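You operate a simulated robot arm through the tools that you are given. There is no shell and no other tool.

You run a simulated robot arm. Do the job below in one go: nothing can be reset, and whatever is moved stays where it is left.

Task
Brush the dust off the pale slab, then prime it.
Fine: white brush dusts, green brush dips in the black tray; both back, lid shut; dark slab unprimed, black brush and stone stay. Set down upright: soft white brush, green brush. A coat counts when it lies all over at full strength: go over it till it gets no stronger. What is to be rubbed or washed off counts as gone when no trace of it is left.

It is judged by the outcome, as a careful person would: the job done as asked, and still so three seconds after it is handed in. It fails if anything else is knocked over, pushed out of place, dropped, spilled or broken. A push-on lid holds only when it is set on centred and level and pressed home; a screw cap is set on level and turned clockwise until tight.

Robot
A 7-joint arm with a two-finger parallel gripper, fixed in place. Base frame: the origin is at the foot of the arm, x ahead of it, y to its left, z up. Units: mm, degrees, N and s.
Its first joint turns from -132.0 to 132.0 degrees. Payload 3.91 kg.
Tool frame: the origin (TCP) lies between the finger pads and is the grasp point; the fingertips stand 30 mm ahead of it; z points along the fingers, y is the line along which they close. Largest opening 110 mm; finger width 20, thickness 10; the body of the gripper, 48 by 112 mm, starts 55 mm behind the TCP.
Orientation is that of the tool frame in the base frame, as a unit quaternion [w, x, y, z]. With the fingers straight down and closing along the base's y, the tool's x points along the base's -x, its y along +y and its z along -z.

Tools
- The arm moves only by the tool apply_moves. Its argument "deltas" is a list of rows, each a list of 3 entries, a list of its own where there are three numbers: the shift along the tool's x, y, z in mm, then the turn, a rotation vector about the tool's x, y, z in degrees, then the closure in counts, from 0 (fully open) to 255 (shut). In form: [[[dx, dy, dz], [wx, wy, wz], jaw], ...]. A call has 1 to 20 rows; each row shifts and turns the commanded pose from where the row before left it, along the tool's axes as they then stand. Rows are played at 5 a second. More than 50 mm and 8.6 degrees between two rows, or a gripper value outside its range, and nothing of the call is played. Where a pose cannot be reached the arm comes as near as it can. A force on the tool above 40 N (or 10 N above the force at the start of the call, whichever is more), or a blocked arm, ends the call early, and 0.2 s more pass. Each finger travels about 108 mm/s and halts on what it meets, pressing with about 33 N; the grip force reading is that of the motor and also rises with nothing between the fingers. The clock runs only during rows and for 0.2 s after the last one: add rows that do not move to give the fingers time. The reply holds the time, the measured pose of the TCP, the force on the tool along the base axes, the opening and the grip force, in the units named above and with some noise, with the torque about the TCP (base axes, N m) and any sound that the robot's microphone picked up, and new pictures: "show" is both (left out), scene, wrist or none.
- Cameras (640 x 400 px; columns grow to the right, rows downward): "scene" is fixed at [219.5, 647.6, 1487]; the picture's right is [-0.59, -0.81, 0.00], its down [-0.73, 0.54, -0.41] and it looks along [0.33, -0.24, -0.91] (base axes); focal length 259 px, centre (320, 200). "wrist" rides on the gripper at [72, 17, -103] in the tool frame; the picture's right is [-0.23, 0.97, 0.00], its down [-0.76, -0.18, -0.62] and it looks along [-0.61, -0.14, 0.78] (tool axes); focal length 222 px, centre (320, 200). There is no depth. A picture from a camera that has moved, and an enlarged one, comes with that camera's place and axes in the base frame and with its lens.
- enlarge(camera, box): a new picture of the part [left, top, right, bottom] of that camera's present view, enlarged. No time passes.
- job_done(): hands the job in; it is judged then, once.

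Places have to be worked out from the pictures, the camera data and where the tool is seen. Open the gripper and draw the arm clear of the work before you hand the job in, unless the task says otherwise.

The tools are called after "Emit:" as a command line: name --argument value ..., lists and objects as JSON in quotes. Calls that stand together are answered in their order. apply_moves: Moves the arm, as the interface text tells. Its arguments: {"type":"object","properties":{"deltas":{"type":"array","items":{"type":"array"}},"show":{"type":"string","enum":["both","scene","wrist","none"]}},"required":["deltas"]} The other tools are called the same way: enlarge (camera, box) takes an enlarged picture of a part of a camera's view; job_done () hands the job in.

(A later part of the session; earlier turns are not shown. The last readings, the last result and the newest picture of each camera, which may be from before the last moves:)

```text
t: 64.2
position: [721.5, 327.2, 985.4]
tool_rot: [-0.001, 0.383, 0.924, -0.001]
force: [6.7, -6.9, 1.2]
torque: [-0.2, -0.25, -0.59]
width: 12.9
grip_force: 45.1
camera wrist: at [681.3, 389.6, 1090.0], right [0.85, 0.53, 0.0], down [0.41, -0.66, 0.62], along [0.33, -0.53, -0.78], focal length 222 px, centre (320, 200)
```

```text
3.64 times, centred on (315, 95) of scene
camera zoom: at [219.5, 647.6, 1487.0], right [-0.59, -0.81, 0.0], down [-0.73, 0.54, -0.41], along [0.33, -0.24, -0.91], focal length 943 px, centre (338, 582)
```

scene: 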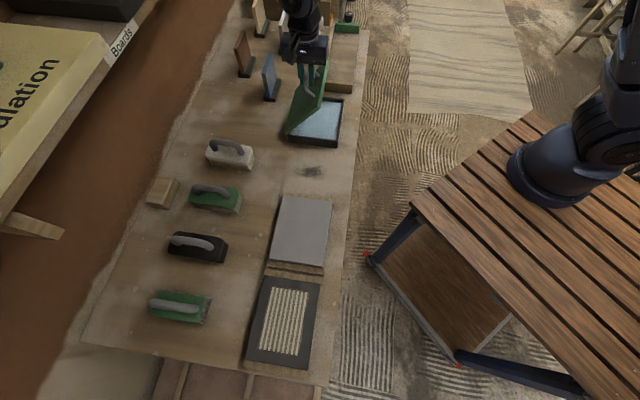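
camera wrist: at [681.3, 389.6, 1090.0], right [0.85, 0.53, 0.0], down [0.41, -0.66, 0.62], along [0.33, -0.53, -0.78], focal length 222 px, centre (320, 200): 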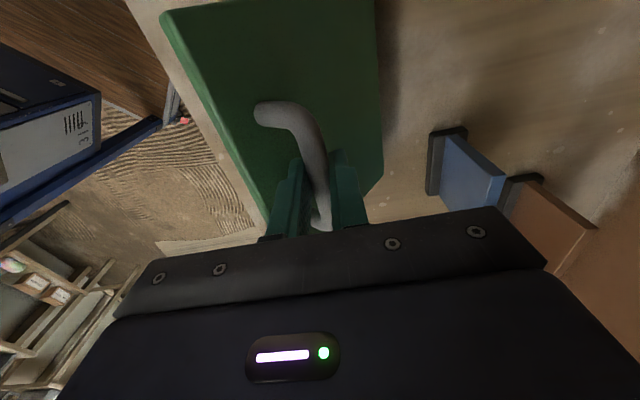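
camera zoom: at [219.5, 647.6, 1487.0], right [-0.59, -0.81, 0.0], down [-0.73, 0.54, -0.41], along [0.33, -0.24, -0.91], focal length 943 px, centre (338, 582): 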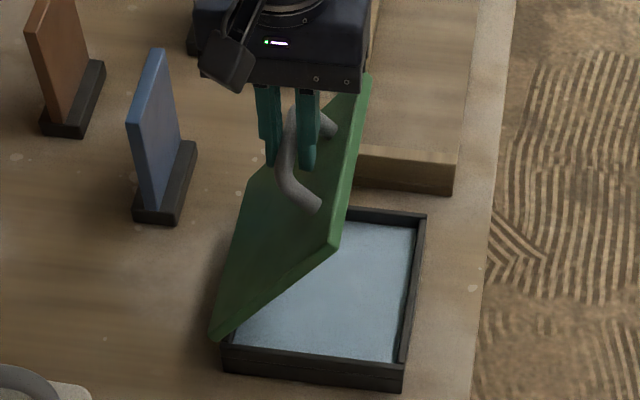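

Forces are now small, so the arc model fits. Continuing to ~75°.

Emit:
apply_moves --deltas '[[[0, 11.1, -3.8], [0, 0, 0], 255], [[0, 11.5, -2.8], [0, 0, 0], 255], [[0, 11.6, -1.8], [0, 0, 0], 255], [[0, 11.7, -0.8], [0, 0, 0], 255], [[0, 0, 0], [0, 0, 0], 255]]'

Emit:
enlarge --camera "scene" --box '[270, 40, 360, 150]'

```text
t: 65.4
position: [754.7, 359.1, 995.8]
tool_rot: [-0.002, 0.383, 0.924, 0.001]
force: [7.1, -8.4, 15.9]
torque: [-0.09, -0.19, -0.64]
width: 13.4
grip_force: 45.3
camera wrist: at [714.0, 422.7, 1100.0], right [0.85, 0.53, 0.0], down [0.41, -0.66, 0.62], along [0.33, -0.53, -0.78], focal length 222 px, centre (320, 200)
```

scene: 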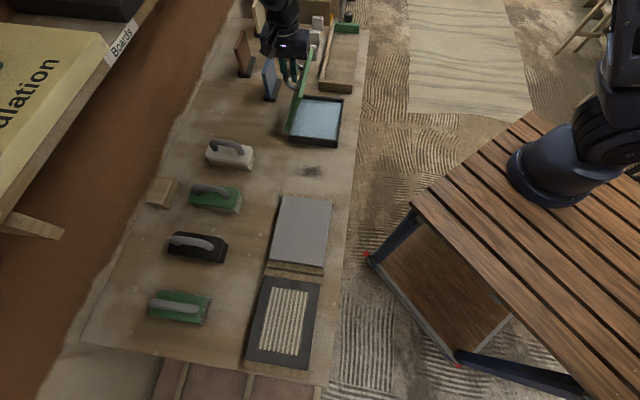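
wrist: 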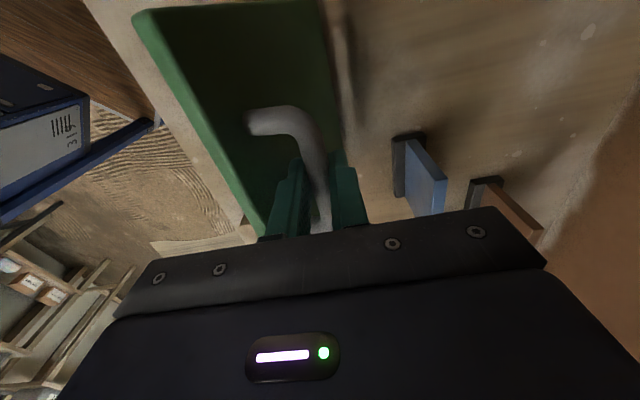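

```text
3.64 times, centred on (315, 95) of scene
camera zoom: at [219.5, 647.6, 1487.0], right [-0.59, -0.81, 0.0], down [-0.73, 0.54, -0.41], along [0.33, -0.24, -0.91], focal length 943 px, centre (338, 582)
```

zoom: 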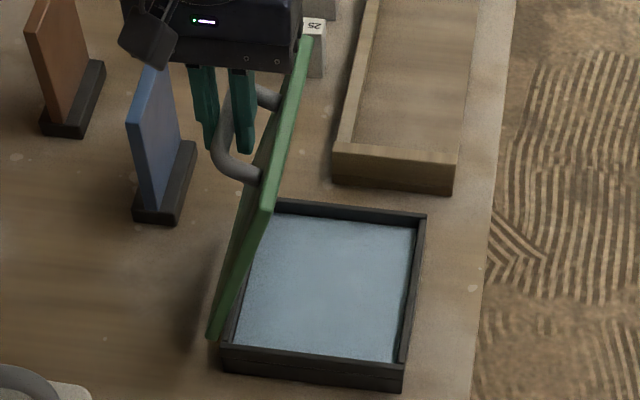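

Lid approaching vertical with the near finger neatly in the gap. Continuing past vertical to ~93°, watching for a stop.

Emit:
apply_moves --deltas '[[[0, 11.8, -0.5], [0, 0, 0], 255], [[0, 11.7, 1.0], [0, 0, 0], 255], [[0, 11.5, 2.0], [0, 0, 0], 255], [[0, 0, 0], [0, 0, 0], 255]]'

Emit:
enlarge --camera "scene" --box '[270, 40, 360, 150]'

```text
t: 66.4
position: [777.4, 384.2, 994.3]
tool_rot: [-0.002, 0.383, 0.924, -0.001]
force: [10.1, -9.5, 0.5]
torque: [-0.2, -0.15, -0.7]
width: 13.4
grip_force: 45.3
camera wrist: at [738.6, 447.4, 1097.0], right [0.85, 0.53, 0.0], down [0.42, -0.66, 0.62], along [0.33, -0.53, -0.78], focal length 222 px, centre (320, 200)
```

scene: 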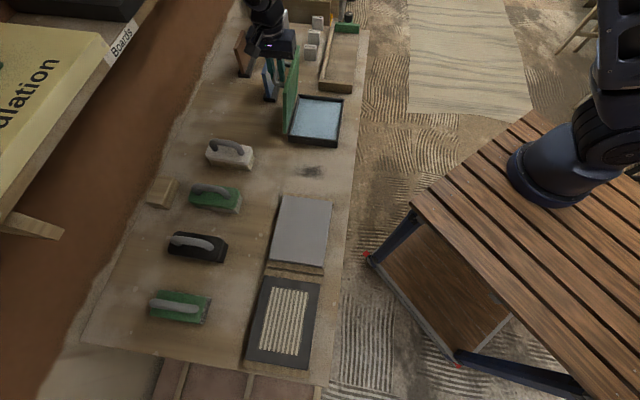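
wrist: 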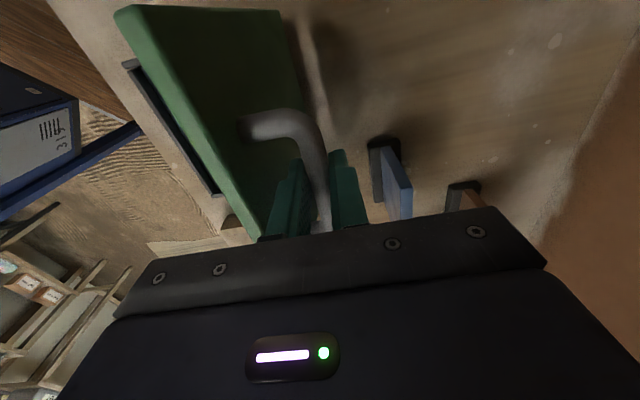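

```text
3.64 times, centred on (315, 95) of scene
camera zoom: at [219.5, 647.6, 1487.0], right [-0.59, -0.81, 0.0], down [-0.73, 0.54, -0.41], along [0.33, -0.24, -0.91], focal length 943 px, centre (338, 582)
```

zoom: 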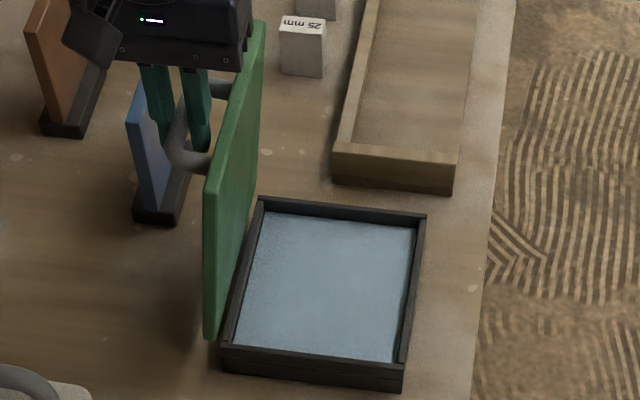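

Lid is about vertical. Pressing on toward 100° and looking for the open stop.

Emit:
apply_moves --deltas '[[[0, 11.3, 3.3], [0, 0, 0], 255], [[0, 11, 4.3], [0, 0, 0], 255], [[0, 0, 0], [0, 0, 0], 255]]'

Emit:
enlarge --camera "scene" --box '[270, 40, 360, 150]'

```text
t: 67.2
position: [794.3, 402.0, 985.9]
tool_rot: [-0.001, 0.382, 0.924, 0.0]
force: [12.0, -0.7, 17.2]
torque: [0.14, -0.13, -0.74]
width: 13.3
grip_force: 44.8
camera wrist: at [754.8, 463.9, 1090.3], right [0.85, 0.53, 0.0], down [0.41, -0.66, 0.62], along [0.33, -0.53, -0.78], focal length 222 px, centre (320, 200)
```

scene: 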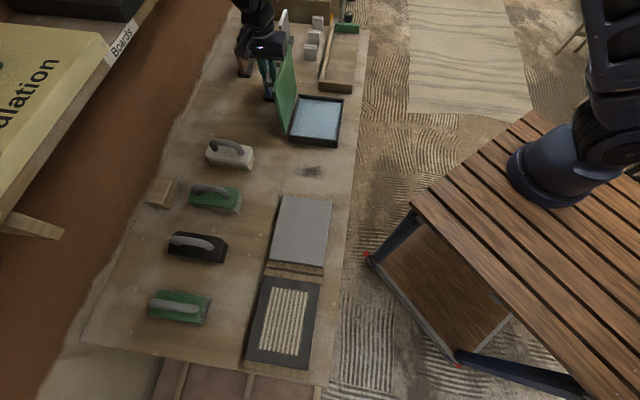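
wrist: 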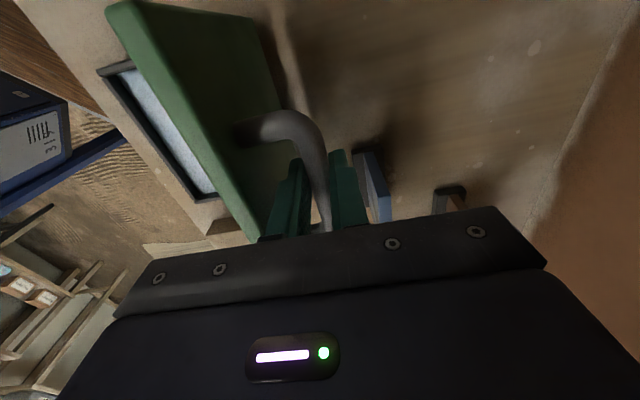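

```text
3.64 times, centred on (315, 95) of scene
camera zoom: at [219.5, 647.6, 1487.0], right [-0.59, -0.81, 0.0], down [-0.73, 0.54, -0.41], along [0.33, -0.24, -0.91], focal length 943 px, centre (338, 582)
```

zoom: 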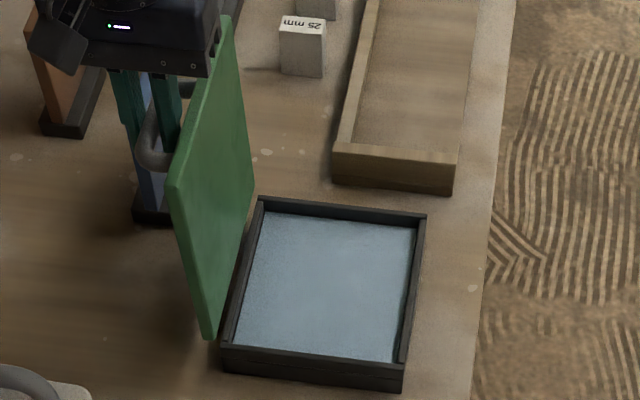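

Now ~100° with no stop yet; trying another 5–8°.

Emit:
apply_moves --deltas '[[[0, 5.3, 2.2], [0, 0, 0], 255], [[0, 5.3, 2.6], [0, 0, 0], 255], [[0, 0, 0], [0, 0, 0], 255]]'

Emit:
enlarge --camera "scene" --box '[270, 40, 360, 150]'

```text
t: 68.0
position: [801.9, 409.1, 982.0]
tool_rot: [-0.001, 0.383, 0.924, 0.001]
force: [17.4, -2.1, 24.9]
torque: [0.03, -0.1, -0.85]
width: 13.8
grip_force: 45.1
camera wrist: at [761.8, 471.0, 1085.9], right [0.85, 0.53, 0.0], down [0.41, -0.66, 0.62], along [0.33, -0.53, -0.78], focal length 222 px, centre (320, 200)
```

scene: 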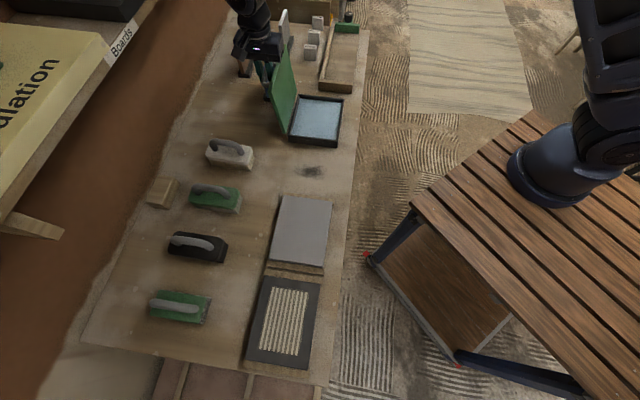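
wrist: 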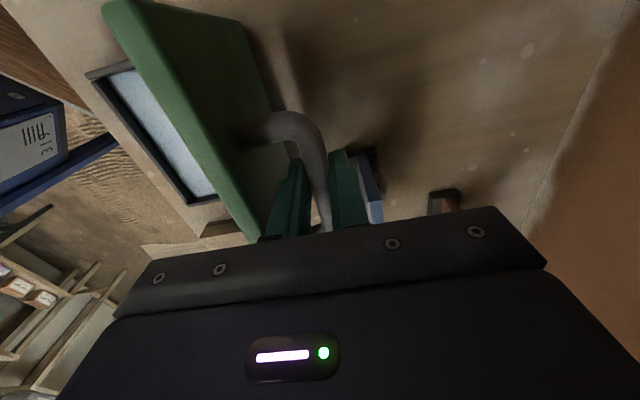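

```text
3.64 times, centred on (315, 95) of scene
camera zoom: at [219.5, 647.6, 1487.0], right [-0.59, -0.81, 0.0], down [-0.73, 0.54, -0.41], along [0.33, -0.24, -0.91], focal length 943 px, centre (338, 582)
```

zoom: 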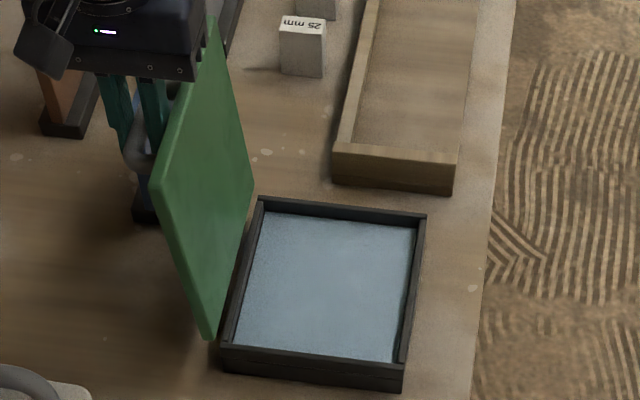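

No stop yet, and the outward load says I'm running slightly low. I'll raise a touch and continue easing the lid back to find its stop under control.

Emit:
apply_moves --deltas '[[[0, 1, -1.5], [0, 0, 0], 255], [[0, 4.8, 2.3], [0, 0, 0], 255], [[0, 4.8, 2.6], [0, 0, 0], 255], [[0, 0, 0], [0, 0, 0], 255]]'

Emit:
enlarge --camera "scene" --box '[270, 40, 360, 150]'

```text
t: 69.0
position: [808.4, 414.2, 976.2]
tool_rot: [-0.001, 0.383, 0.924, -0.001]
force: [12.8, -9.4, 20.4]
torque: [-0.13, -0.12, -0.9]
width: 13.5
grip_force: 44.9
camera wrist: at [768.0, 477.2, 1081.5], right [0.85, 0.53, 0.0], down [0.41, -0.66, 0.62], along [0.33, -0.53, -0.78], focal length 222 px, centre (320, 200)
```

scene: 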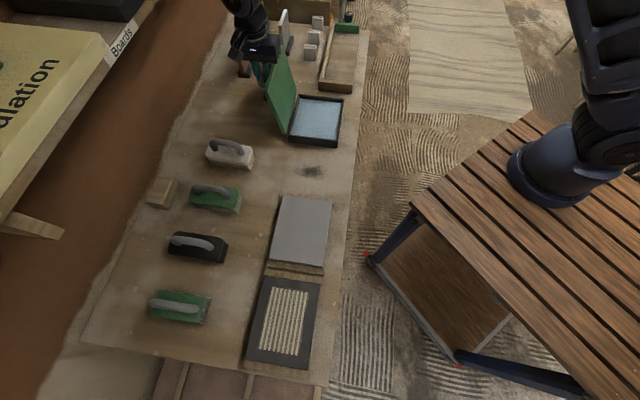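
wrist: 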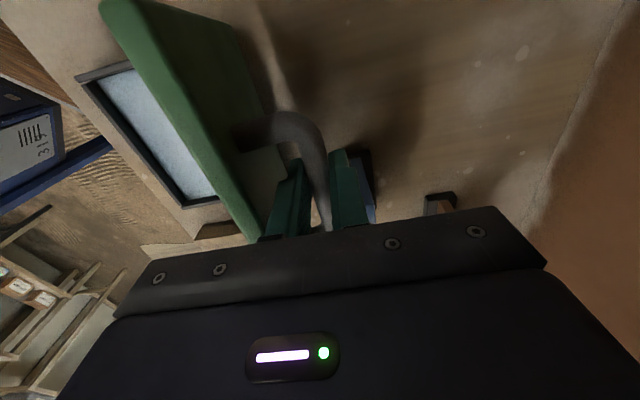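

```text
3.64 times, centred on (315, 95) of scene
camera zoom: at [219.5, 647.6, 1487.0], right [-0.59, -0.81, 0.0], down [-0.73, 0.54, -0.41], along [0.33, -0.24, -0.91], focal length 943 px, centre (338, 582)
```

zoom: 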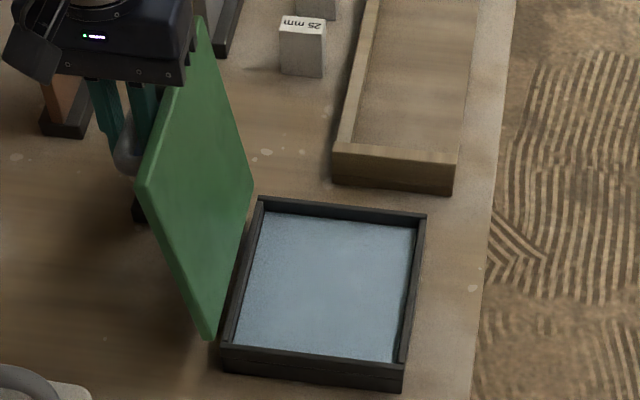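

Still no stop; the loads suggest the near finger now rubs the leaning plate. I'll tilt the gripper outward 16° about the bar to follow the lid.

Emit:
apply_moves --deltas '[[[0, 1.9, 0], [4, 0, 0], 255], [[0, 1.6, 0], [4, 0, 0], 255], [[0, 1.6, 0], [4, 0, 0], 255], [[0, 1.6, 0], [4, 0, 0], 255], [[0, 0, 0], [0, 0, 0], 255]]'

Emit:
enlarge --camera "scene" --box '[270, 40, 360, 150]'

```text
t: 69.7
position: [808.9, 416.5, 975.7]
tool_rot: [-0.033, 0.382, 0.92, -0.078]
force: [-16.4, -13.9, 9.6]
torque: [-0.09, 0.2, -0.93]
width: 13.8
grip_force: 44.8
stopped in row 3: the force on the tool passed its limit at 46 N (the readings are from after the stop); the commanded pose is now the measured one
camera wrist: at [780.9, 490.1, 1075.9], right [0.84, 0.52, -0.16], down [0.49, -0.59, 0.64], along [0.24, -0.62, -0.75], focal length 222 px, centre (320, 200)
```

scene: 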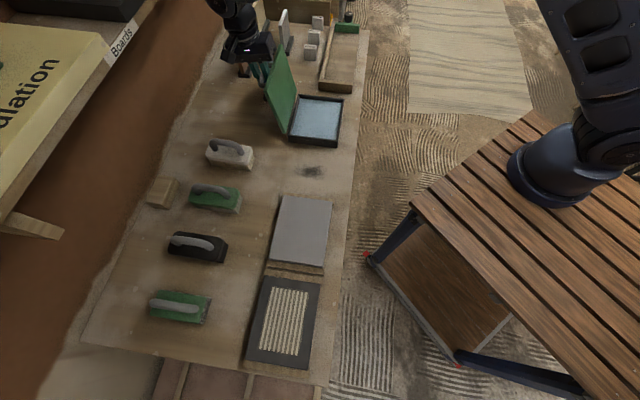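
wrist: 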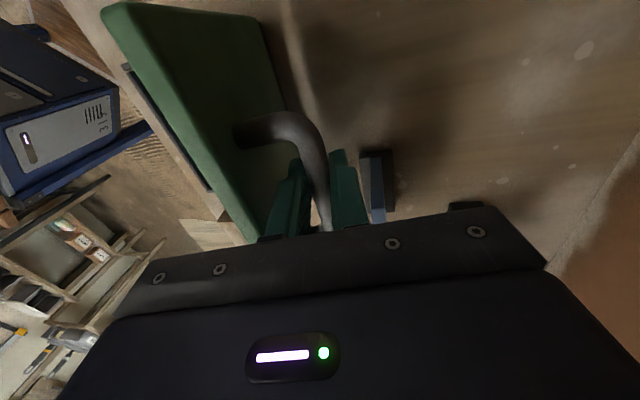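

```text
3.64 times, centred on (315, 95) of scene
camera zoom: at [219.5, 647.6, 1487.0], right [-0.59, -0.81, 0.0], down [-0.73, 0.54, -0.41], along [0.33, -0.24, -0.91], focal length 943 px, centre (338, 582)
```

zoom: 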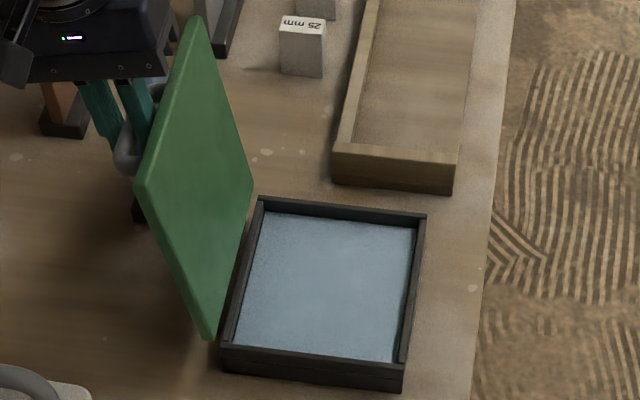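

The lid resisted further outward motion (~25 N back), so it is against its open stop at ~110°. I'll ease back slightly and slacken the fingers a few mm.

Emit:
apply_moves --deltas '[[[0, -1.2, 0], [0, 0, 0], 255], [[0, 0, 0], [0, 0, 0], 255], [[0, 0, 0], [0, 0, 0], 215], [[0, 0, 0], [0, 0, 0], 215], [[0, 0, 0], [0, 0, 0], 215]]'

Emit:
enlarge --camera "wrist" --box '[220, 60, 420, 260]'

Emit:
enlarge --camera "scene" --box '[270, 40, 360, 150]'

```text
t: 70.9
position: [808.2, 416.4, 975.2]
tool_rot: [-0.032, 0.381, 0.921, -0.076]
force: [0.0, -0.1, 0.3]
torque: [0.02, 0.0, 0.01]
width: 17.1
grip_force: 0.0
camera wrist: at [780.7, 490.4, 1075.0], right [0.84, 0.52, -0.16], down [0.49, -0.59, 0.64], along [0.24, -0.62, -0.75], focal length 222 px, centre (320, 200)
```

scene: 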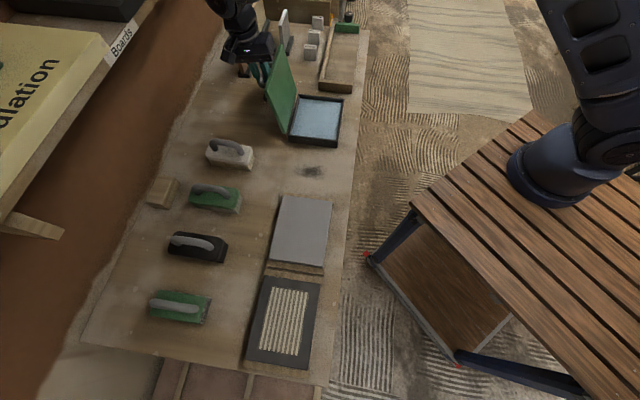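
wrist: 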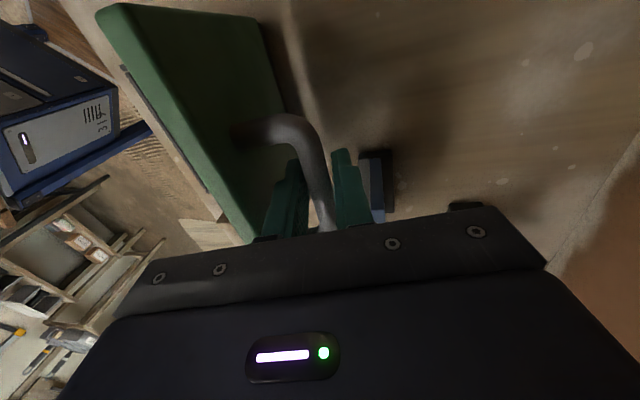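

```text
2.00 times, centred on (320, 160) of wrist
camera zoom: at [780.7, 490.4, 1075.0], right [0.84, 0.52, -0.16], down [0.49, -0.59, 0.64], along [0.24, -0.62, -0.75], focal length 444 px, centre (320, 280)
```

zoom: 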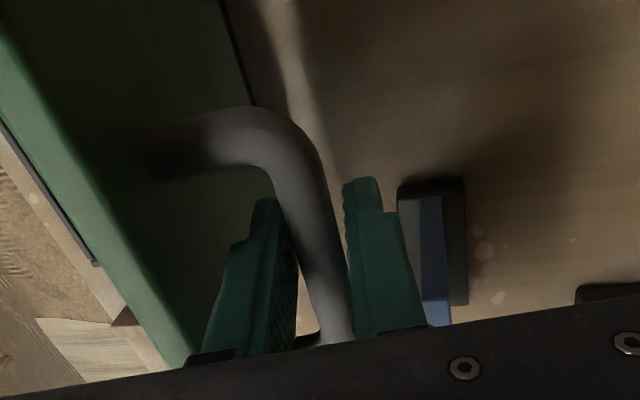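

```text
3.64 times, centred on (315, 95) of scene
camera zoom: at [219.5, 647.6, 1487.0], right [-0.59, -0.81, 0.0], down [-0.73, 0.54, -0.41], along [0.33, -0.24, -0.91], focal length 943 px, centre (338, 582)
```

zoom: 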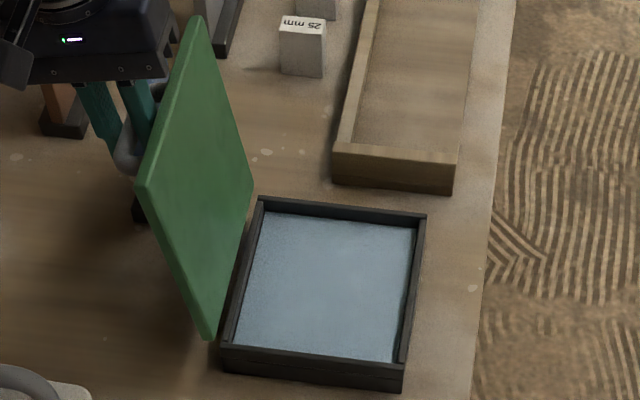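

Fingers released with zero force and the lid stays open. Withdrawing upward along the tilted lid direction.

Emit:
apply_moves --deltas '[[[0, 0.8, -8], [0, 0, 0], 215], [[0, 0.8, -8], [0, 0, 0], 215], [[0, 3, -15], [0, 0, 0], 215], [[0, 5, -25], [0, 0, 0], 215], [[0, 5, -30], [0, 0, 0], 215], [[0, 0, 0], [0, 0, 0], 215]]'

Emit:
enlarge --camera "scene" --box '[270, 40, 360, 150]'

```text
t: 72.3
position: [828.4, 437.1, 1057.9]
tool_rot: [-0.033, 0.382, 0.92, -0.077]
force: [0.2, 1.1, 0.2]
torque: [0.01, 0.0, 0.01]
width: 17.3
grip_force: 0.1
camera wrist: at [800.8, 511.7, 1157.9], right [0.84, 0.52, -0.16], down [0.49, -0.59, 0.64], along [0.24, -0.62, -0.75], focal length 222 px, centre (320, 200)
```

scene: 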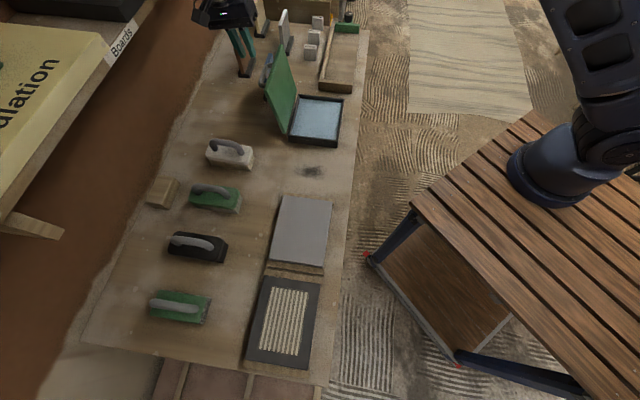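
wrist: 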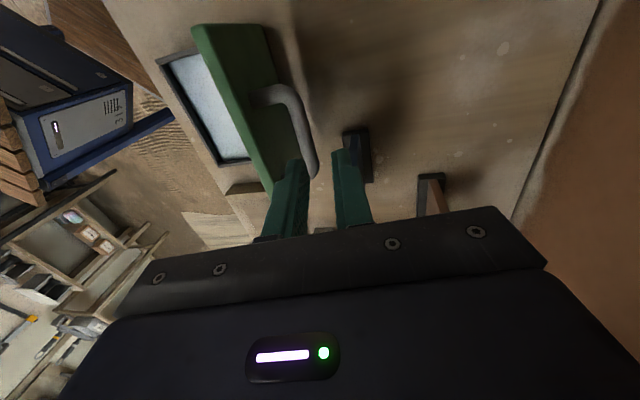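

```text
3.64 times, centred on (315, 95) of scene
camera zoom: at [219.5, 647.6, 1487.0], right [-0.59, -0.81, 0.0], down [-0.73, 0.54, -0.41], along [0.33, -0.24, -0.91], focal length 943 px, centre (338, 582)
```

zoom: 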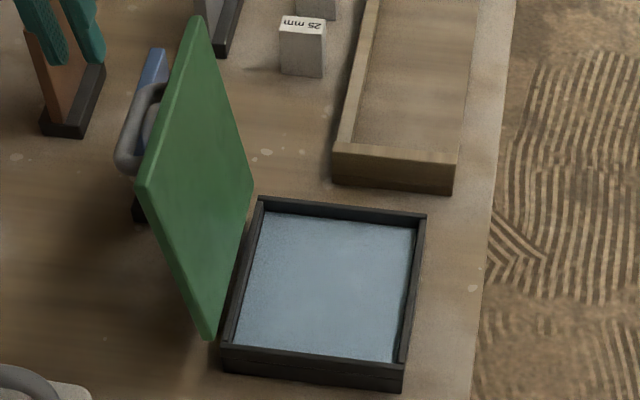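

Lid holds open by itself. I'll level the tool, turn it back to the brush orientation and travel to above the green brush (≈(628,706)).

Emit:
apply_moves --deltas '[[[0, 0, -5], [-4.8, 0, 0], 110], [[0, 0, -5], [-4.8, 0, 0], 110], [[0, 0, 0], [0, 0, -8], 110], [[0, 0, 0], [0, 0, -8], 110], [[0, 0, 0], [0, 0, -8], 110], [[0, 0, 0], [0, 0, -8], 110], [[0, 0, 0], [0, 0, -8], 110], [[0, 0, 0], [0, 0, -8], 110], [[0, 0, 0], [0, 0, -8], 110], [[0, 0, 0], [0, 0, -8], 110], [[0, 0, 0], [0, 0, -8], 110], [[0, 0, 0], [0, 0, -8], 110], [[0, 0, 0], [0, 0, -8], 110], [[0, 0, 0], [0, 0, 0], 110]]' --show "none"

Emit:
apply_moves --deltas '[[[-4.9, 41.6, 7], [0, 0, 0], 110], [[-4.9, 41.6, 7], [0, 0, 0], 110], [[-4.9, 41.6, 7], [0, 0, 0], 110], [[-4.9, 41.6, 7], [0, 0, 0], 110], [[-4.9, 41.6, 7], [0, 0, 0], 110], [[-4.9, 41.6, 7], [0, 0, 0], 110], [[-4.9, 41.6, 7], [0, 0, 0], 110], [[-4.9, 41.6, 7], [0, 0, 0], 110], [[0, 0, 0], [0, 0, 0], 110], [[0, 0, 0], [0, 0, 0], 110]]'

Emit:
enlarge --camera "wrist" --box '[220, 20, 420, 220]'

```text
t: 75.3
position: [829.3, 437.2, 1067.3]
tool_rot: [0.0, -0.367, 0.93, 0.001]
force: [-1.1, 1.0, 0.6]
torque: [0.0, 0.03, -0.03]
width: 62.7
grip_force: 0.1
```

```text
t: 77.5
position: [631.7, 706.1, 1012.2]
tool_rot: [0.0, -0.367, 0.93, 0.001]
force: [0.2, -0.7, -1.0]
torque: [0.01, 0.01, -0.02]
width: 62.9
grip_force: 0.0
camera wrist: at [565.7, 668.1, 1116.3], right [-0.5, 0.87, 0.0], down [0.68, 0.39, 0.62], along [0.54, 0.31, -0.78], focal length 222 px, centre (320, 200)
```

scene: 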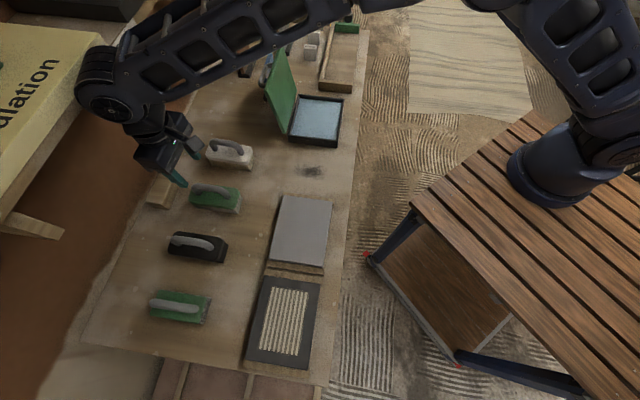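
wrist: 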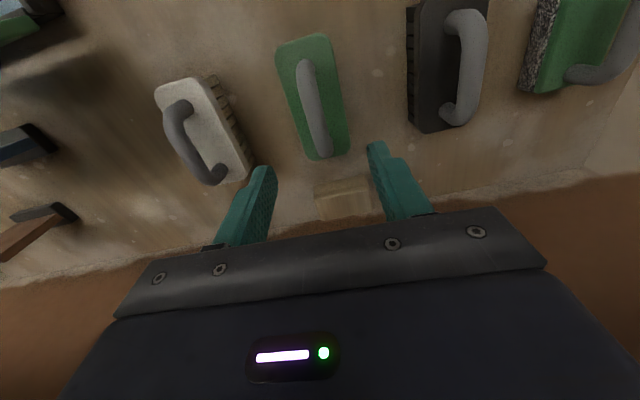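

```text
2.00 times, centred on (320, 120) of wrist
camera zoom: at [565.7, 668.1, 1116.3], right [-0.5, 0.87, 0.0], down [0.68, 0.39, 0.62], along [0.54, 0.31, -0.78], focal length 444 px, centre (320, 360)
```

zoom: 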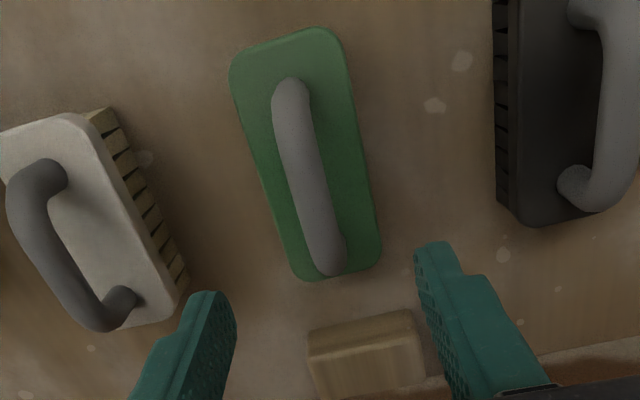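

Green brush body measured at (635.5,705), yaw ≈44.3°. Aligning and descending to z≈925 over its handle.

Emit:
apply_moves --deltas '[[[-1.3, -4.1, 25], [0, 0, -1.2], 110], [[0, 0, 32], [0, 0, 0], 110], [[0, 0, 30], [0, 0, 0], 110], [[0, 0, 0], [0, 0, 0], 110], [[0, 0, 0], [0, 0, 0], 110]]'

Emit:
enlarge --camera "wrist" --box '[220, 60, 420, 260]'

Emit:
enlarge --camera "scene" --box '[170, 150, 260, 240]'

```text
t: 78.7
position: [633.7, 704.0, 925.5]
tool_rot: [0.0, -0.376, 0.926, 0.001]
force: [-0.2, -0.3, -0.2]
torque: [-0.01, 0.02, 0.0]
width: 62.7
grip_force: 0.0
camera wrist: at [568.5, 664.9, 1029.8], right [-0.52, 0.86, 0.0], down [0.67, 0.4, 0.62], along [0.53, 0.32, -0.78], focal length 222 px, centre (320, 200)
```

scene: 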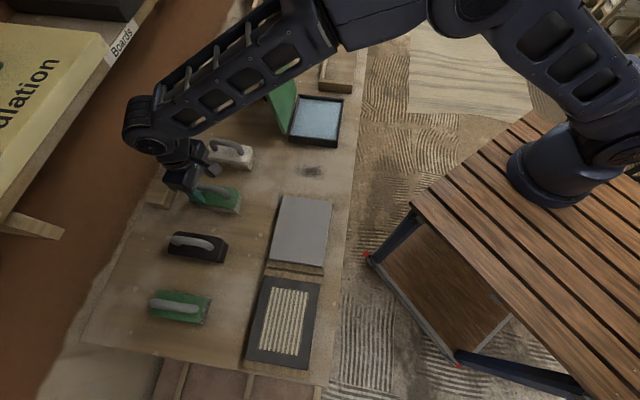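
wrist: 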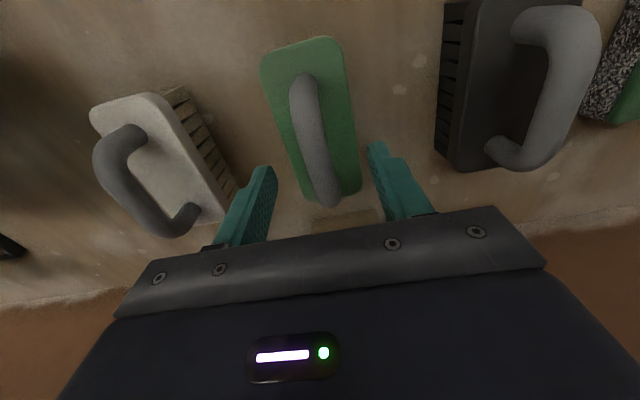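

```text
2.00 times, centred on (320, 160) of wrist
camera zoom: at [568.5, 664.9, 1029.8], right [-0.52, 0.86, 0.0], down [0.67, 0.4, 0.62], along [0.53, 0.32, -0.78], focal length 444 px, centre (320, 280)
```

zoom: 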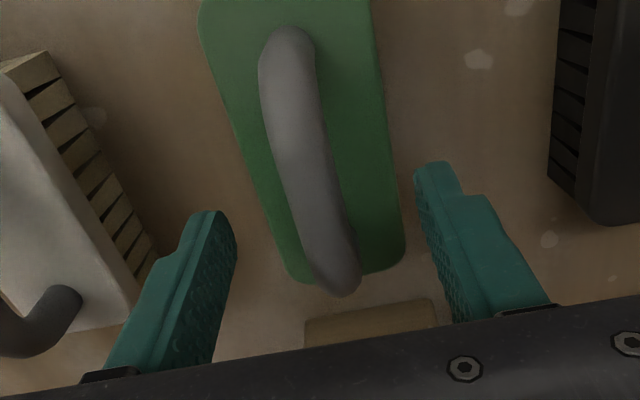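

```text
4.44 times, centred on (215, 195) of scene
camera zoom: at [219.5, 647.6, 1487.0], right [-0.59, -0.81, 0.0], down [-0.73, 0.54, -0.41], along [0.33, -0.24, -0.91], focal length 1153 px, centre (787, 222)
```

zoom: 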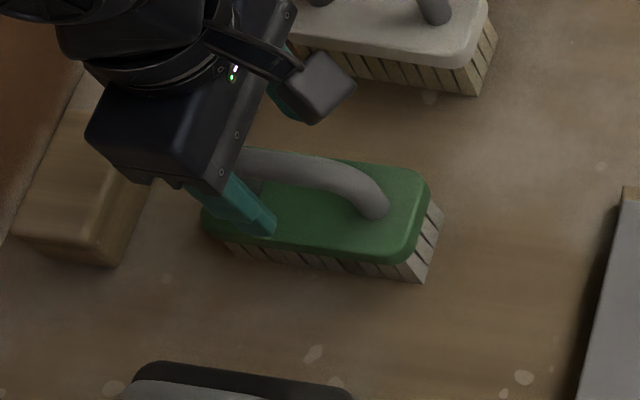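

View matches the white brush's approach. Applying the same trim, lowering to z≈888 and closing.

Emit:
apply_moves --deltas '[[[1, -1.5, 13], [0, 0, 0], 110], [[1, -1.5, 13], [0, 0, 0], 110], [[0, 0, 11], [0, 0, 0], 110], [[0, 0, 0], [0, 0, 0], 110], [[0, 0, 0], [0, 0, 0], 180], [[0, 0, 0], [0, 0, 0], 255], [[0, 0, 0], [0, 0, 0], 255], [[0, 0, 0], [0, 0, 0], 255]]'

Emit:
enlarge --camera "wrist" --box '[220, 60, 420, 260]'

```text
t: 80.5
position: [635.9, 701.3, 889.3]
tool_rot: [0.0, -0.376, 0.926, 0.0]
force: [-0.1, 0.3, 0.4]
torque: [0.05, -0.07, -0.01]
width: 16.9
grip_force: 33.1
camera wrist: at [570.8, 661.6, 993.7], right [-0.52, 0.86, 0.0], down [0.67, 0.4, 0.62], along [0.53, 0.32, -0.78], focal length 222 px, centre (320, 200)
```

scene: 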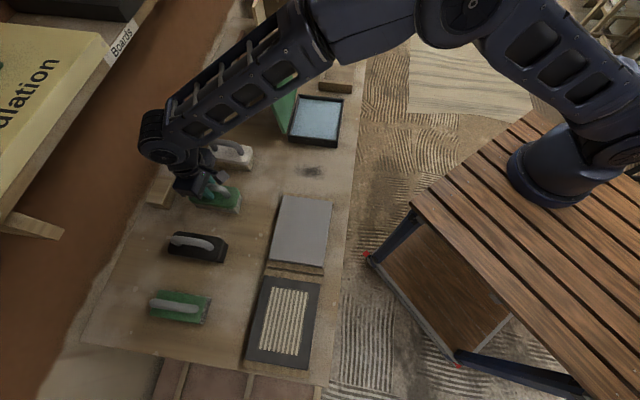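
wrist: 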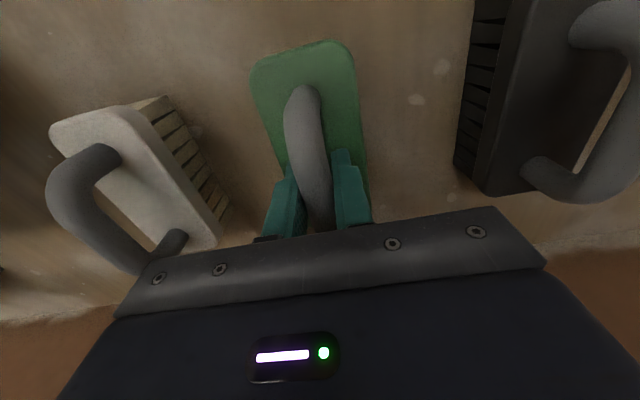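

```text
2.00 times, centred on (320, 160) of wrist
camera zoom: at [570.8, 661.6, 993.7], right [-0.52, 0.86, 0.0], down [0.67, 0.4, 0.62], along [0.53, 0.32, -0.78], focal length 444 px, centre (320, 280)
```

zoom: 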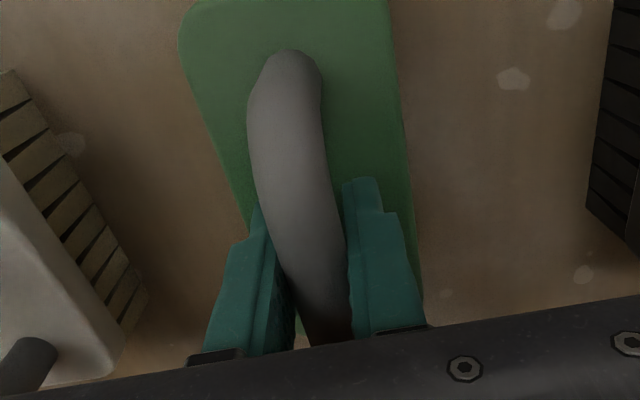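

Green brush gripped (16.9 mm); home pose TCP (636,701,888.5). Lifting and carrying it round in front of the open lid to above the tray (liquid centre ≈(699,306)).

Emit:
apply_moves --deltas '[[[0, 0, -10], [0, 0, 0], 255], [[0, 0, -30], [0, 0, 0], 255], [[0, 0, -40], [0, 0, 0], 255], [[0, 0, -30], [0, 0, 0], 255], [[38.6, -18.2, 0], [0, 0, 0], 255], [[38.6, -18.2, 0], [0, 0, 0], 255], [[38.6, -18.2, 0], [0, 0, 0], 255], [[38.6, -18.2, 0], [0, 0, 0], 255], [[38.6, -18.2, 0], [0, 0, 0], 255], [[38.6, -18.2, 0], [0, 0, 0], 255], [[0, 0, 0], [0, 0, 0], 255], [[-1, -44.1, 0], [0, 0, 0], 255], [[-1, -44.1, 0], [0, 0, 0], 255], [[-1, -44.1, 0], [0, 0, 0], 255], [[-1, -44.1, 0], [0, 0, 0], 255], [[0, 0, 0], [0, 0, 0], 255], [[0, 0, 0], [0, 0, 0], 255]]'

Emit:
enlarge --camera "scene" --box '[260, 50, 360, 150]'

```text
t: 84.1
position: [671.2, 337.1, 998.4]
tool_rot: [-0.001, -0.376, 0.927, 0.001]
force: [-0.9, 0.1, -1.5]
torque: [-0.01, 0.01, 0.04]
width: 16.8
grip_force: 32.7
camera wrist: at [607.9, 297.4, 1102.8], right [-0.52, 0.86, 0.0], down [0.67, 0.4, 0.62], along [0.53, 0.32, -0.78], focal length 222 px, centre (320, 200)
```

scene: 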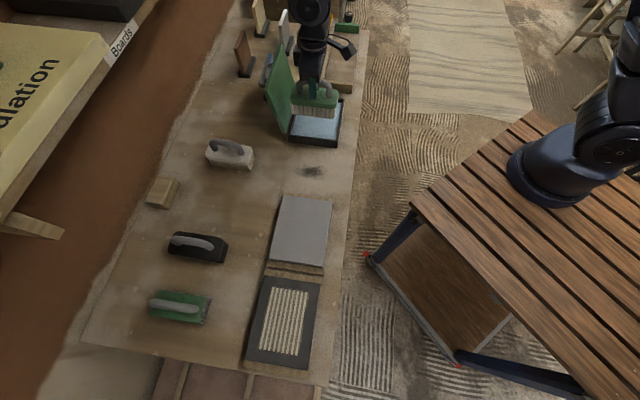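
wrist: 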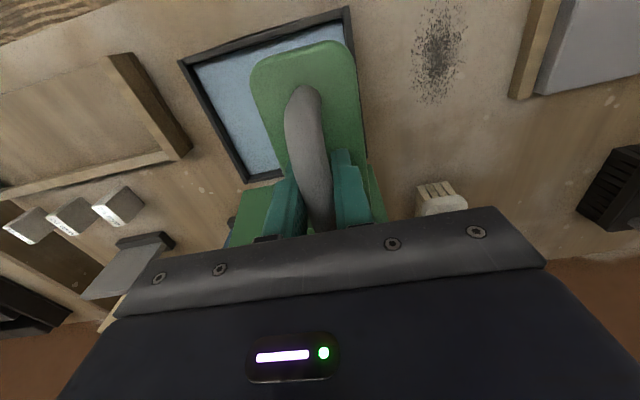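

```text
4.00 times, centred on (310, 100) of scene
camera zoom: at [219.5, 647.6, 1487.0], right [-0.59, -0.81, 0.0], down [-0.73, 0.54, -0.41], along [0.33, -0.24, -0.91], focal length 1037 px, centre (360, 600)
```

zoom: 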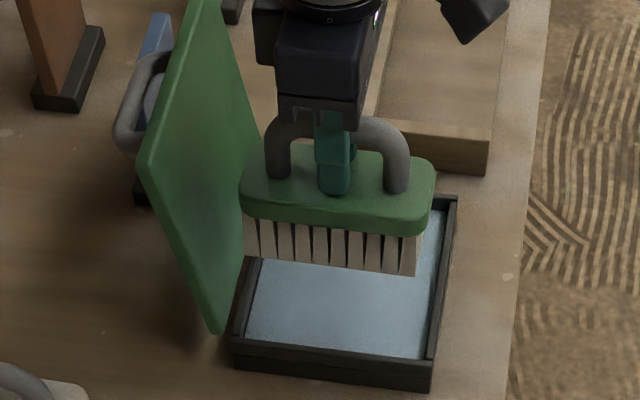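

Brush is level above the tray, n-alignment good. I'll shift 43 mm to centre it, then lower toward the liquid in stages.

Emit:
apply_moves --deltas '[[[-1, -21.5, 0], [0, 0, 0], 255], [[-1, -21.5, 0], [0, 0, 0], 255], [[0, 0, 0], [0, 0, 0], 255], [[0, 0, 25], [0, 0, 0], 255], [[0, 0, 20], [0, 0, 0], 255], [[0, 0, 0], [0, 0, 0], 255], [[0, 0, 0], [0, 0, 0], 255]]'

Emit:
enlarge --camera "scene" --box '[270, 70, 350, 150]'

Emit:
enlarge --camera "wrist" --box '[160, 0, 440, 240]'

```text
t: 85.7
position: [703.3, 307.8, 954.9]
tool_rot: [-0.001, -0.375, 0.927, 0.0]
force: [0.2, -0.7, -2.0]
torque: [0.01, -0.01, 0.0]
width: 17.0
grip_force: 32.8
camera wrist: at [639.4, 268.8, 1058.0], right [-0.52, 0.86, 0.0], down [0.67, 0.4, 0.62], along [0.53, 0.32, -0.78], focal length 222 px, centre (320, 200)
```

scene: 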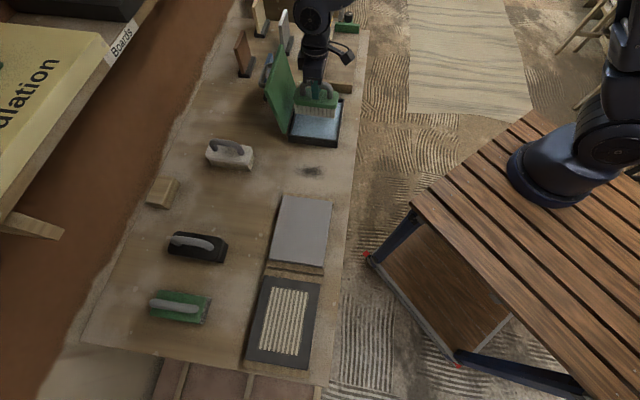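
wrist: 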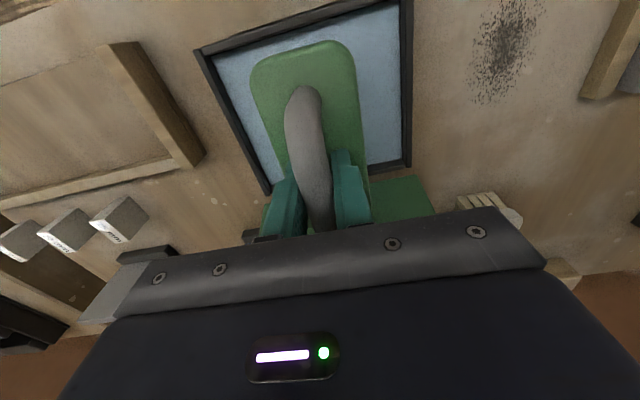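

```text
5.00 times, centred on (310, 110) of scene
camera zoom: at [219.5, 647.6, 1487.0], right [-0.59, -0.81, 0.0], down [-0.73, 0.54, -0.41], along [0.33, -0.24, -0.91], focal length 1297 px, centre (370, 650)
```

zoom: 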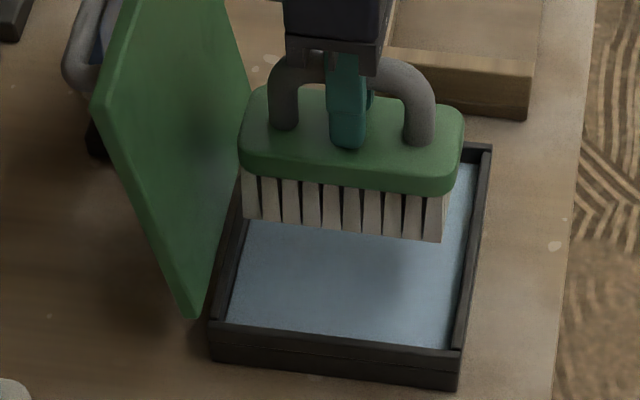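

```text
1.67 times, centred on (300, 120) of wrist
camera zoom: at [639.4, 268.8, 1058.0], right [-0.52, 0.86, 0.0], down [0.67, 0.4, 0.62], along [0.53, 0.32, -0.78], focal length 370 px, centre (353, 333)
```

zoom: 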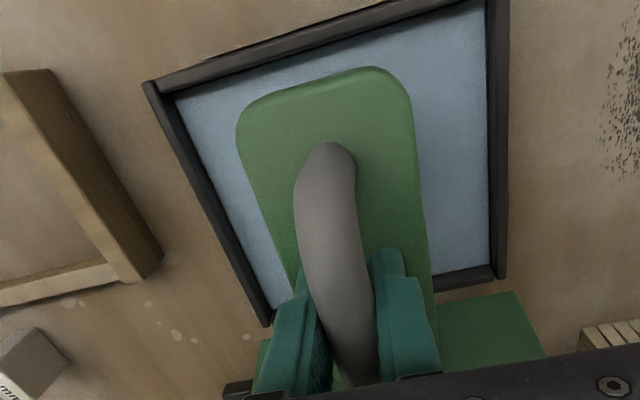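

Brush fits centred within the tray (≈6–10 mm end margins). Nudging 2 mm toward the robot and lowering to just near the liquid.

Emit:
apply_moves --deltas '[[[2, 2, 15], [0, 0, 0], 255], [[0, 0, 15], [0, 0, 0], 255], [[0, 0, 10], [0, 0, 0], 255], [[0, 0, 0], [0, 0, 0], 255], [[0, 0, 0], [0, 0, 0], 255]]'

Emit:
enlarge --camera "scene" --box '[270, 70, 350, 150]'

```text
t: 86.9
position: [700.8, 309.1, 913.3]
tool_rot: [0.0, -0.377, 0.926, 0.001]
force: [-1.0, -0.4, -1.3]
torque: [-0.01, 0.02, -0.02]
width: 17.0
grip_force: 33.2
camera wrist: at [636.4, 269.2, 1017.3], right [-0.52, 0.86, 0.0], down [0.67, 0.4, 0.62], along [0.53, 0.32, -0.78], focal length 222 px, centre (320, 200)
```

scene: 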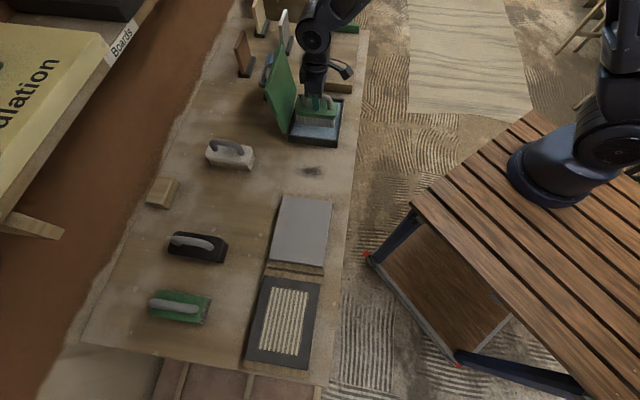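
wrist: 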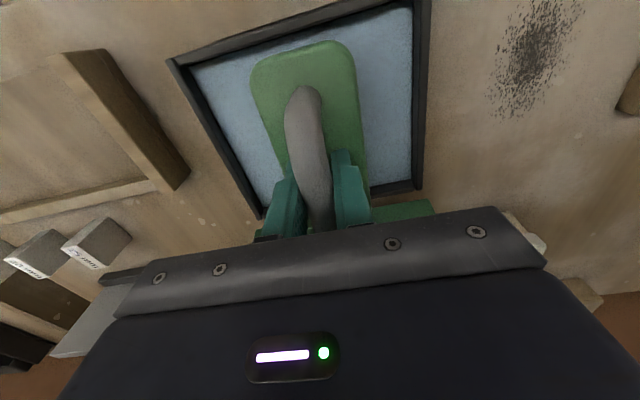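

```text
5.00 times, centred on (310, 110) of scene
camera zoom: at [219.5, 647.6, 1487.0], right [-0.59, -0.81, 0.0], down [-0.73, 0.54, -0.41], along [0.33, -0.24, -0.91], focal length 1297 px, centre (370, 650)
```

zoom: 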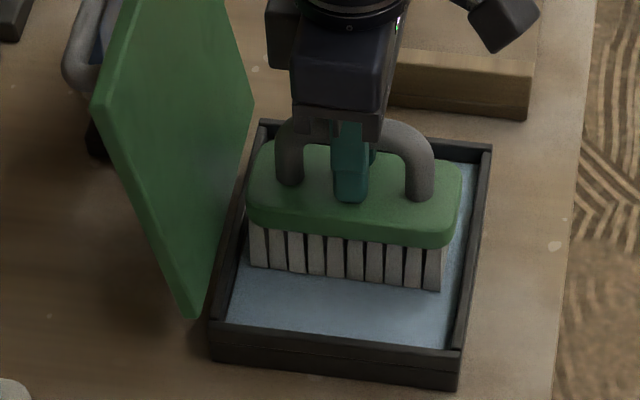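

Bristles are inside the walls and nearly at the liquid. Stepping down gently.

Emit:
apply_moves --deltas '[[[0, 0, 4], [0, 0, 0], 255], [[0, 0, 0], [0, 0, 0], 255]]' --show "none"

Emit:
apply_moves --deltas '[[[0, 0, 3], [0, 0, 0], 255], [[0, 0, 0], [0, 0, 0], 255]]' --show "none"

Emit:
apply_moves --deltas '[[[0, 0, 3], [0, 0, 0], 255], [[0, 0, 0], [0, 0, 0], 255]]' --show "scene"

Emit:
enlarge --camera "scene" --box '[270, 70, 350, 150]'

```text
t: 87.5
position: [700.5, 310.2, 911.5]
tool_rot: [0.001, -0.376, 0.926, 0.002]
force: [-8.6, 4.0, 31.7]
torque: [-0.01, -0.02, -0.05]
width: 17.1
grip_force: 32.9
```

```text
t: 87.8
position: [701.2, 309.5, 909.8]
tool_rot: [0.002, -0.377, 0.926, 0.002]
force: [0.0, 1.5, 12.8]
torque: [-0.31, 0.15, -0.07]
width: 17.0
grip_force: 32.9
stopped in row 1: the force on the tool passed its limit at 48 N (the readings are from after the stop); the commanded pose is now the measured one
```

```text
t: 88.3
position: [700.8, 311.4, 910.9]
tool_rot: [0.003, -0.378, 0.926, 0.002]
force: [-2.6, 0.6, 14.1]
torque: [-0.46, 0.15, -0.11]
width: 17.0
grip_force: 33.1
stopped in row 2: the force on the tool passed its limit at 43 N (the readings are from after the stop); the commanded pose is now the measured one
```

scene: 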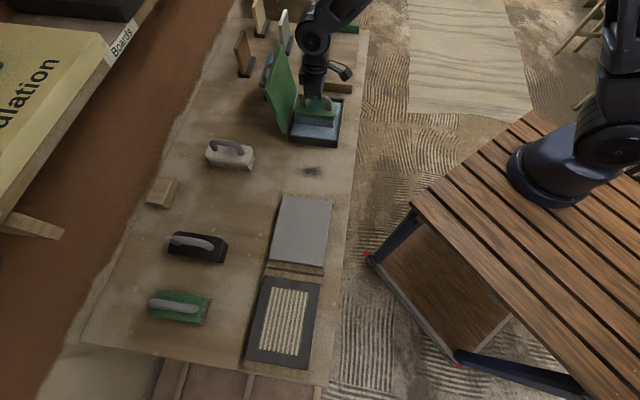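

```text
5.00 times, centred on (310, 110) of scene
camera zoom: at [219.5, 647.6, 1487.0], right [-0.59, -0.81, 0.0], down [-0.73, 0.54, -0.41], along [0.33, -0.24, -0.91], focal length 1297 px, centre (370, 650)
```

zoom: 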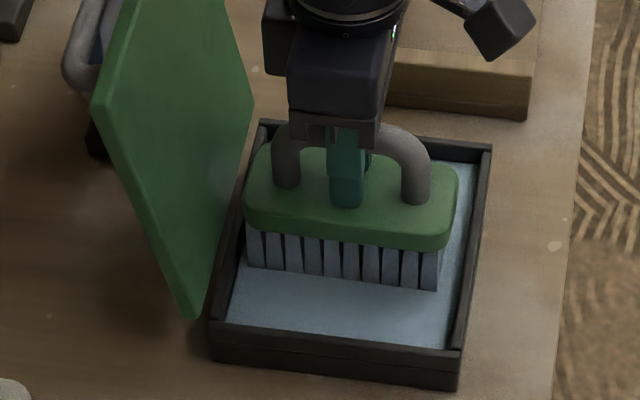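

Bristles touched the loaded pad at TCP z≈911 and turned blue-grey — the brush is loaded. I'll re-level, lift straight up, pause to drain, then carry it to the slab.

Emit:
apply_moves --deltas '[[[0, 0, -4], [0, 0.3, 0], 255], [[0, 0, -10], [0, 0.1, 0], 255], [[0, 0, -10], [0, 0, 0], 255], [[0, 0, 0], [0, 0, 0], 255], [[0, 0, 0], [0, 0, 0], 255], [[0, 0, 0], [0, 0, 0], 255], [[0, 0, 0], [0, 0, 0], 255], [[0, 0, -20], [0, 0, 0], 255], [[0, 0, -35], [0, 0, 0], 255], [[0, 0, 0], [0, 0, 0], 255]]'

Emit:
enlarge --camera "scene" --box '[270, 70, 350, 150]'

```text
t: 90.5
position: [701.7, 311.6, 988.6]
tool_rot: [-0.001, -0.377, 0.926, 0.0]
force: [0.9, 0.1, -1.9]
torque: [-0.01, -0.02, 0.03]
width: 17.2
grip_force: 33.0
camera wrist: at [636.3, 272.3, 1092.4], right [-0.52, 0.86, 0.0], down [0.67, 0.4, 0.62], along [0.53, 0.32, -0.78], focal length 222 px, centre (320, 200)
```

scene: 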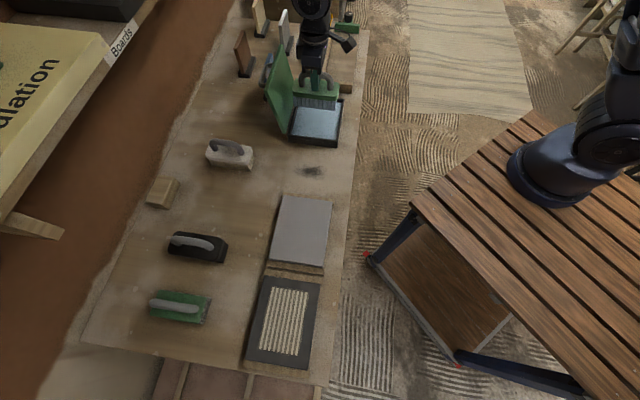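
wrist: 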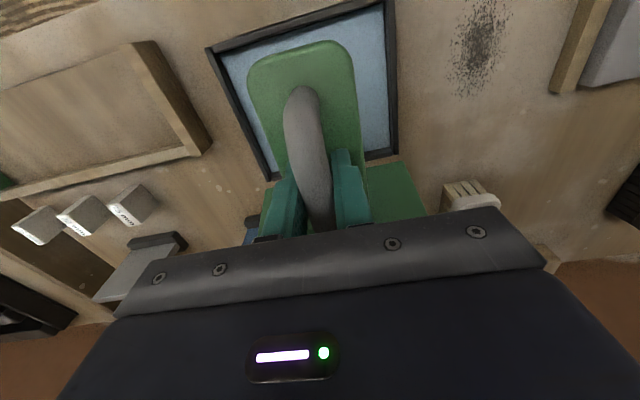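

```text
5.00 times, centred on (310, 110) of scene
camera zoom: at [219.5, 647.6, 1487.0], right [-0.59, -0.81, 0.0], down [-0.73, 0.54, -0.41], along [0.33, -0.24, -0.91], focal length 1297 px, centre (370, 650)
```

zoom: 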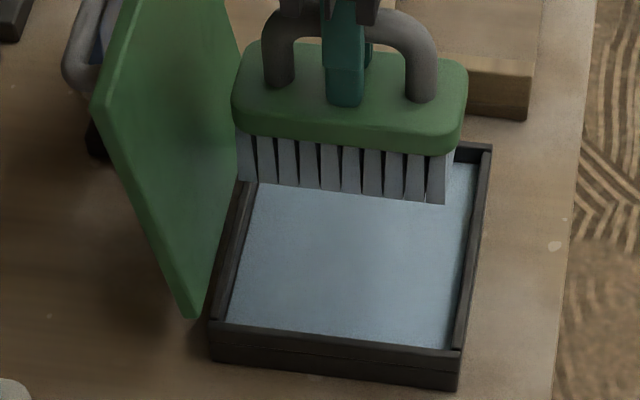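

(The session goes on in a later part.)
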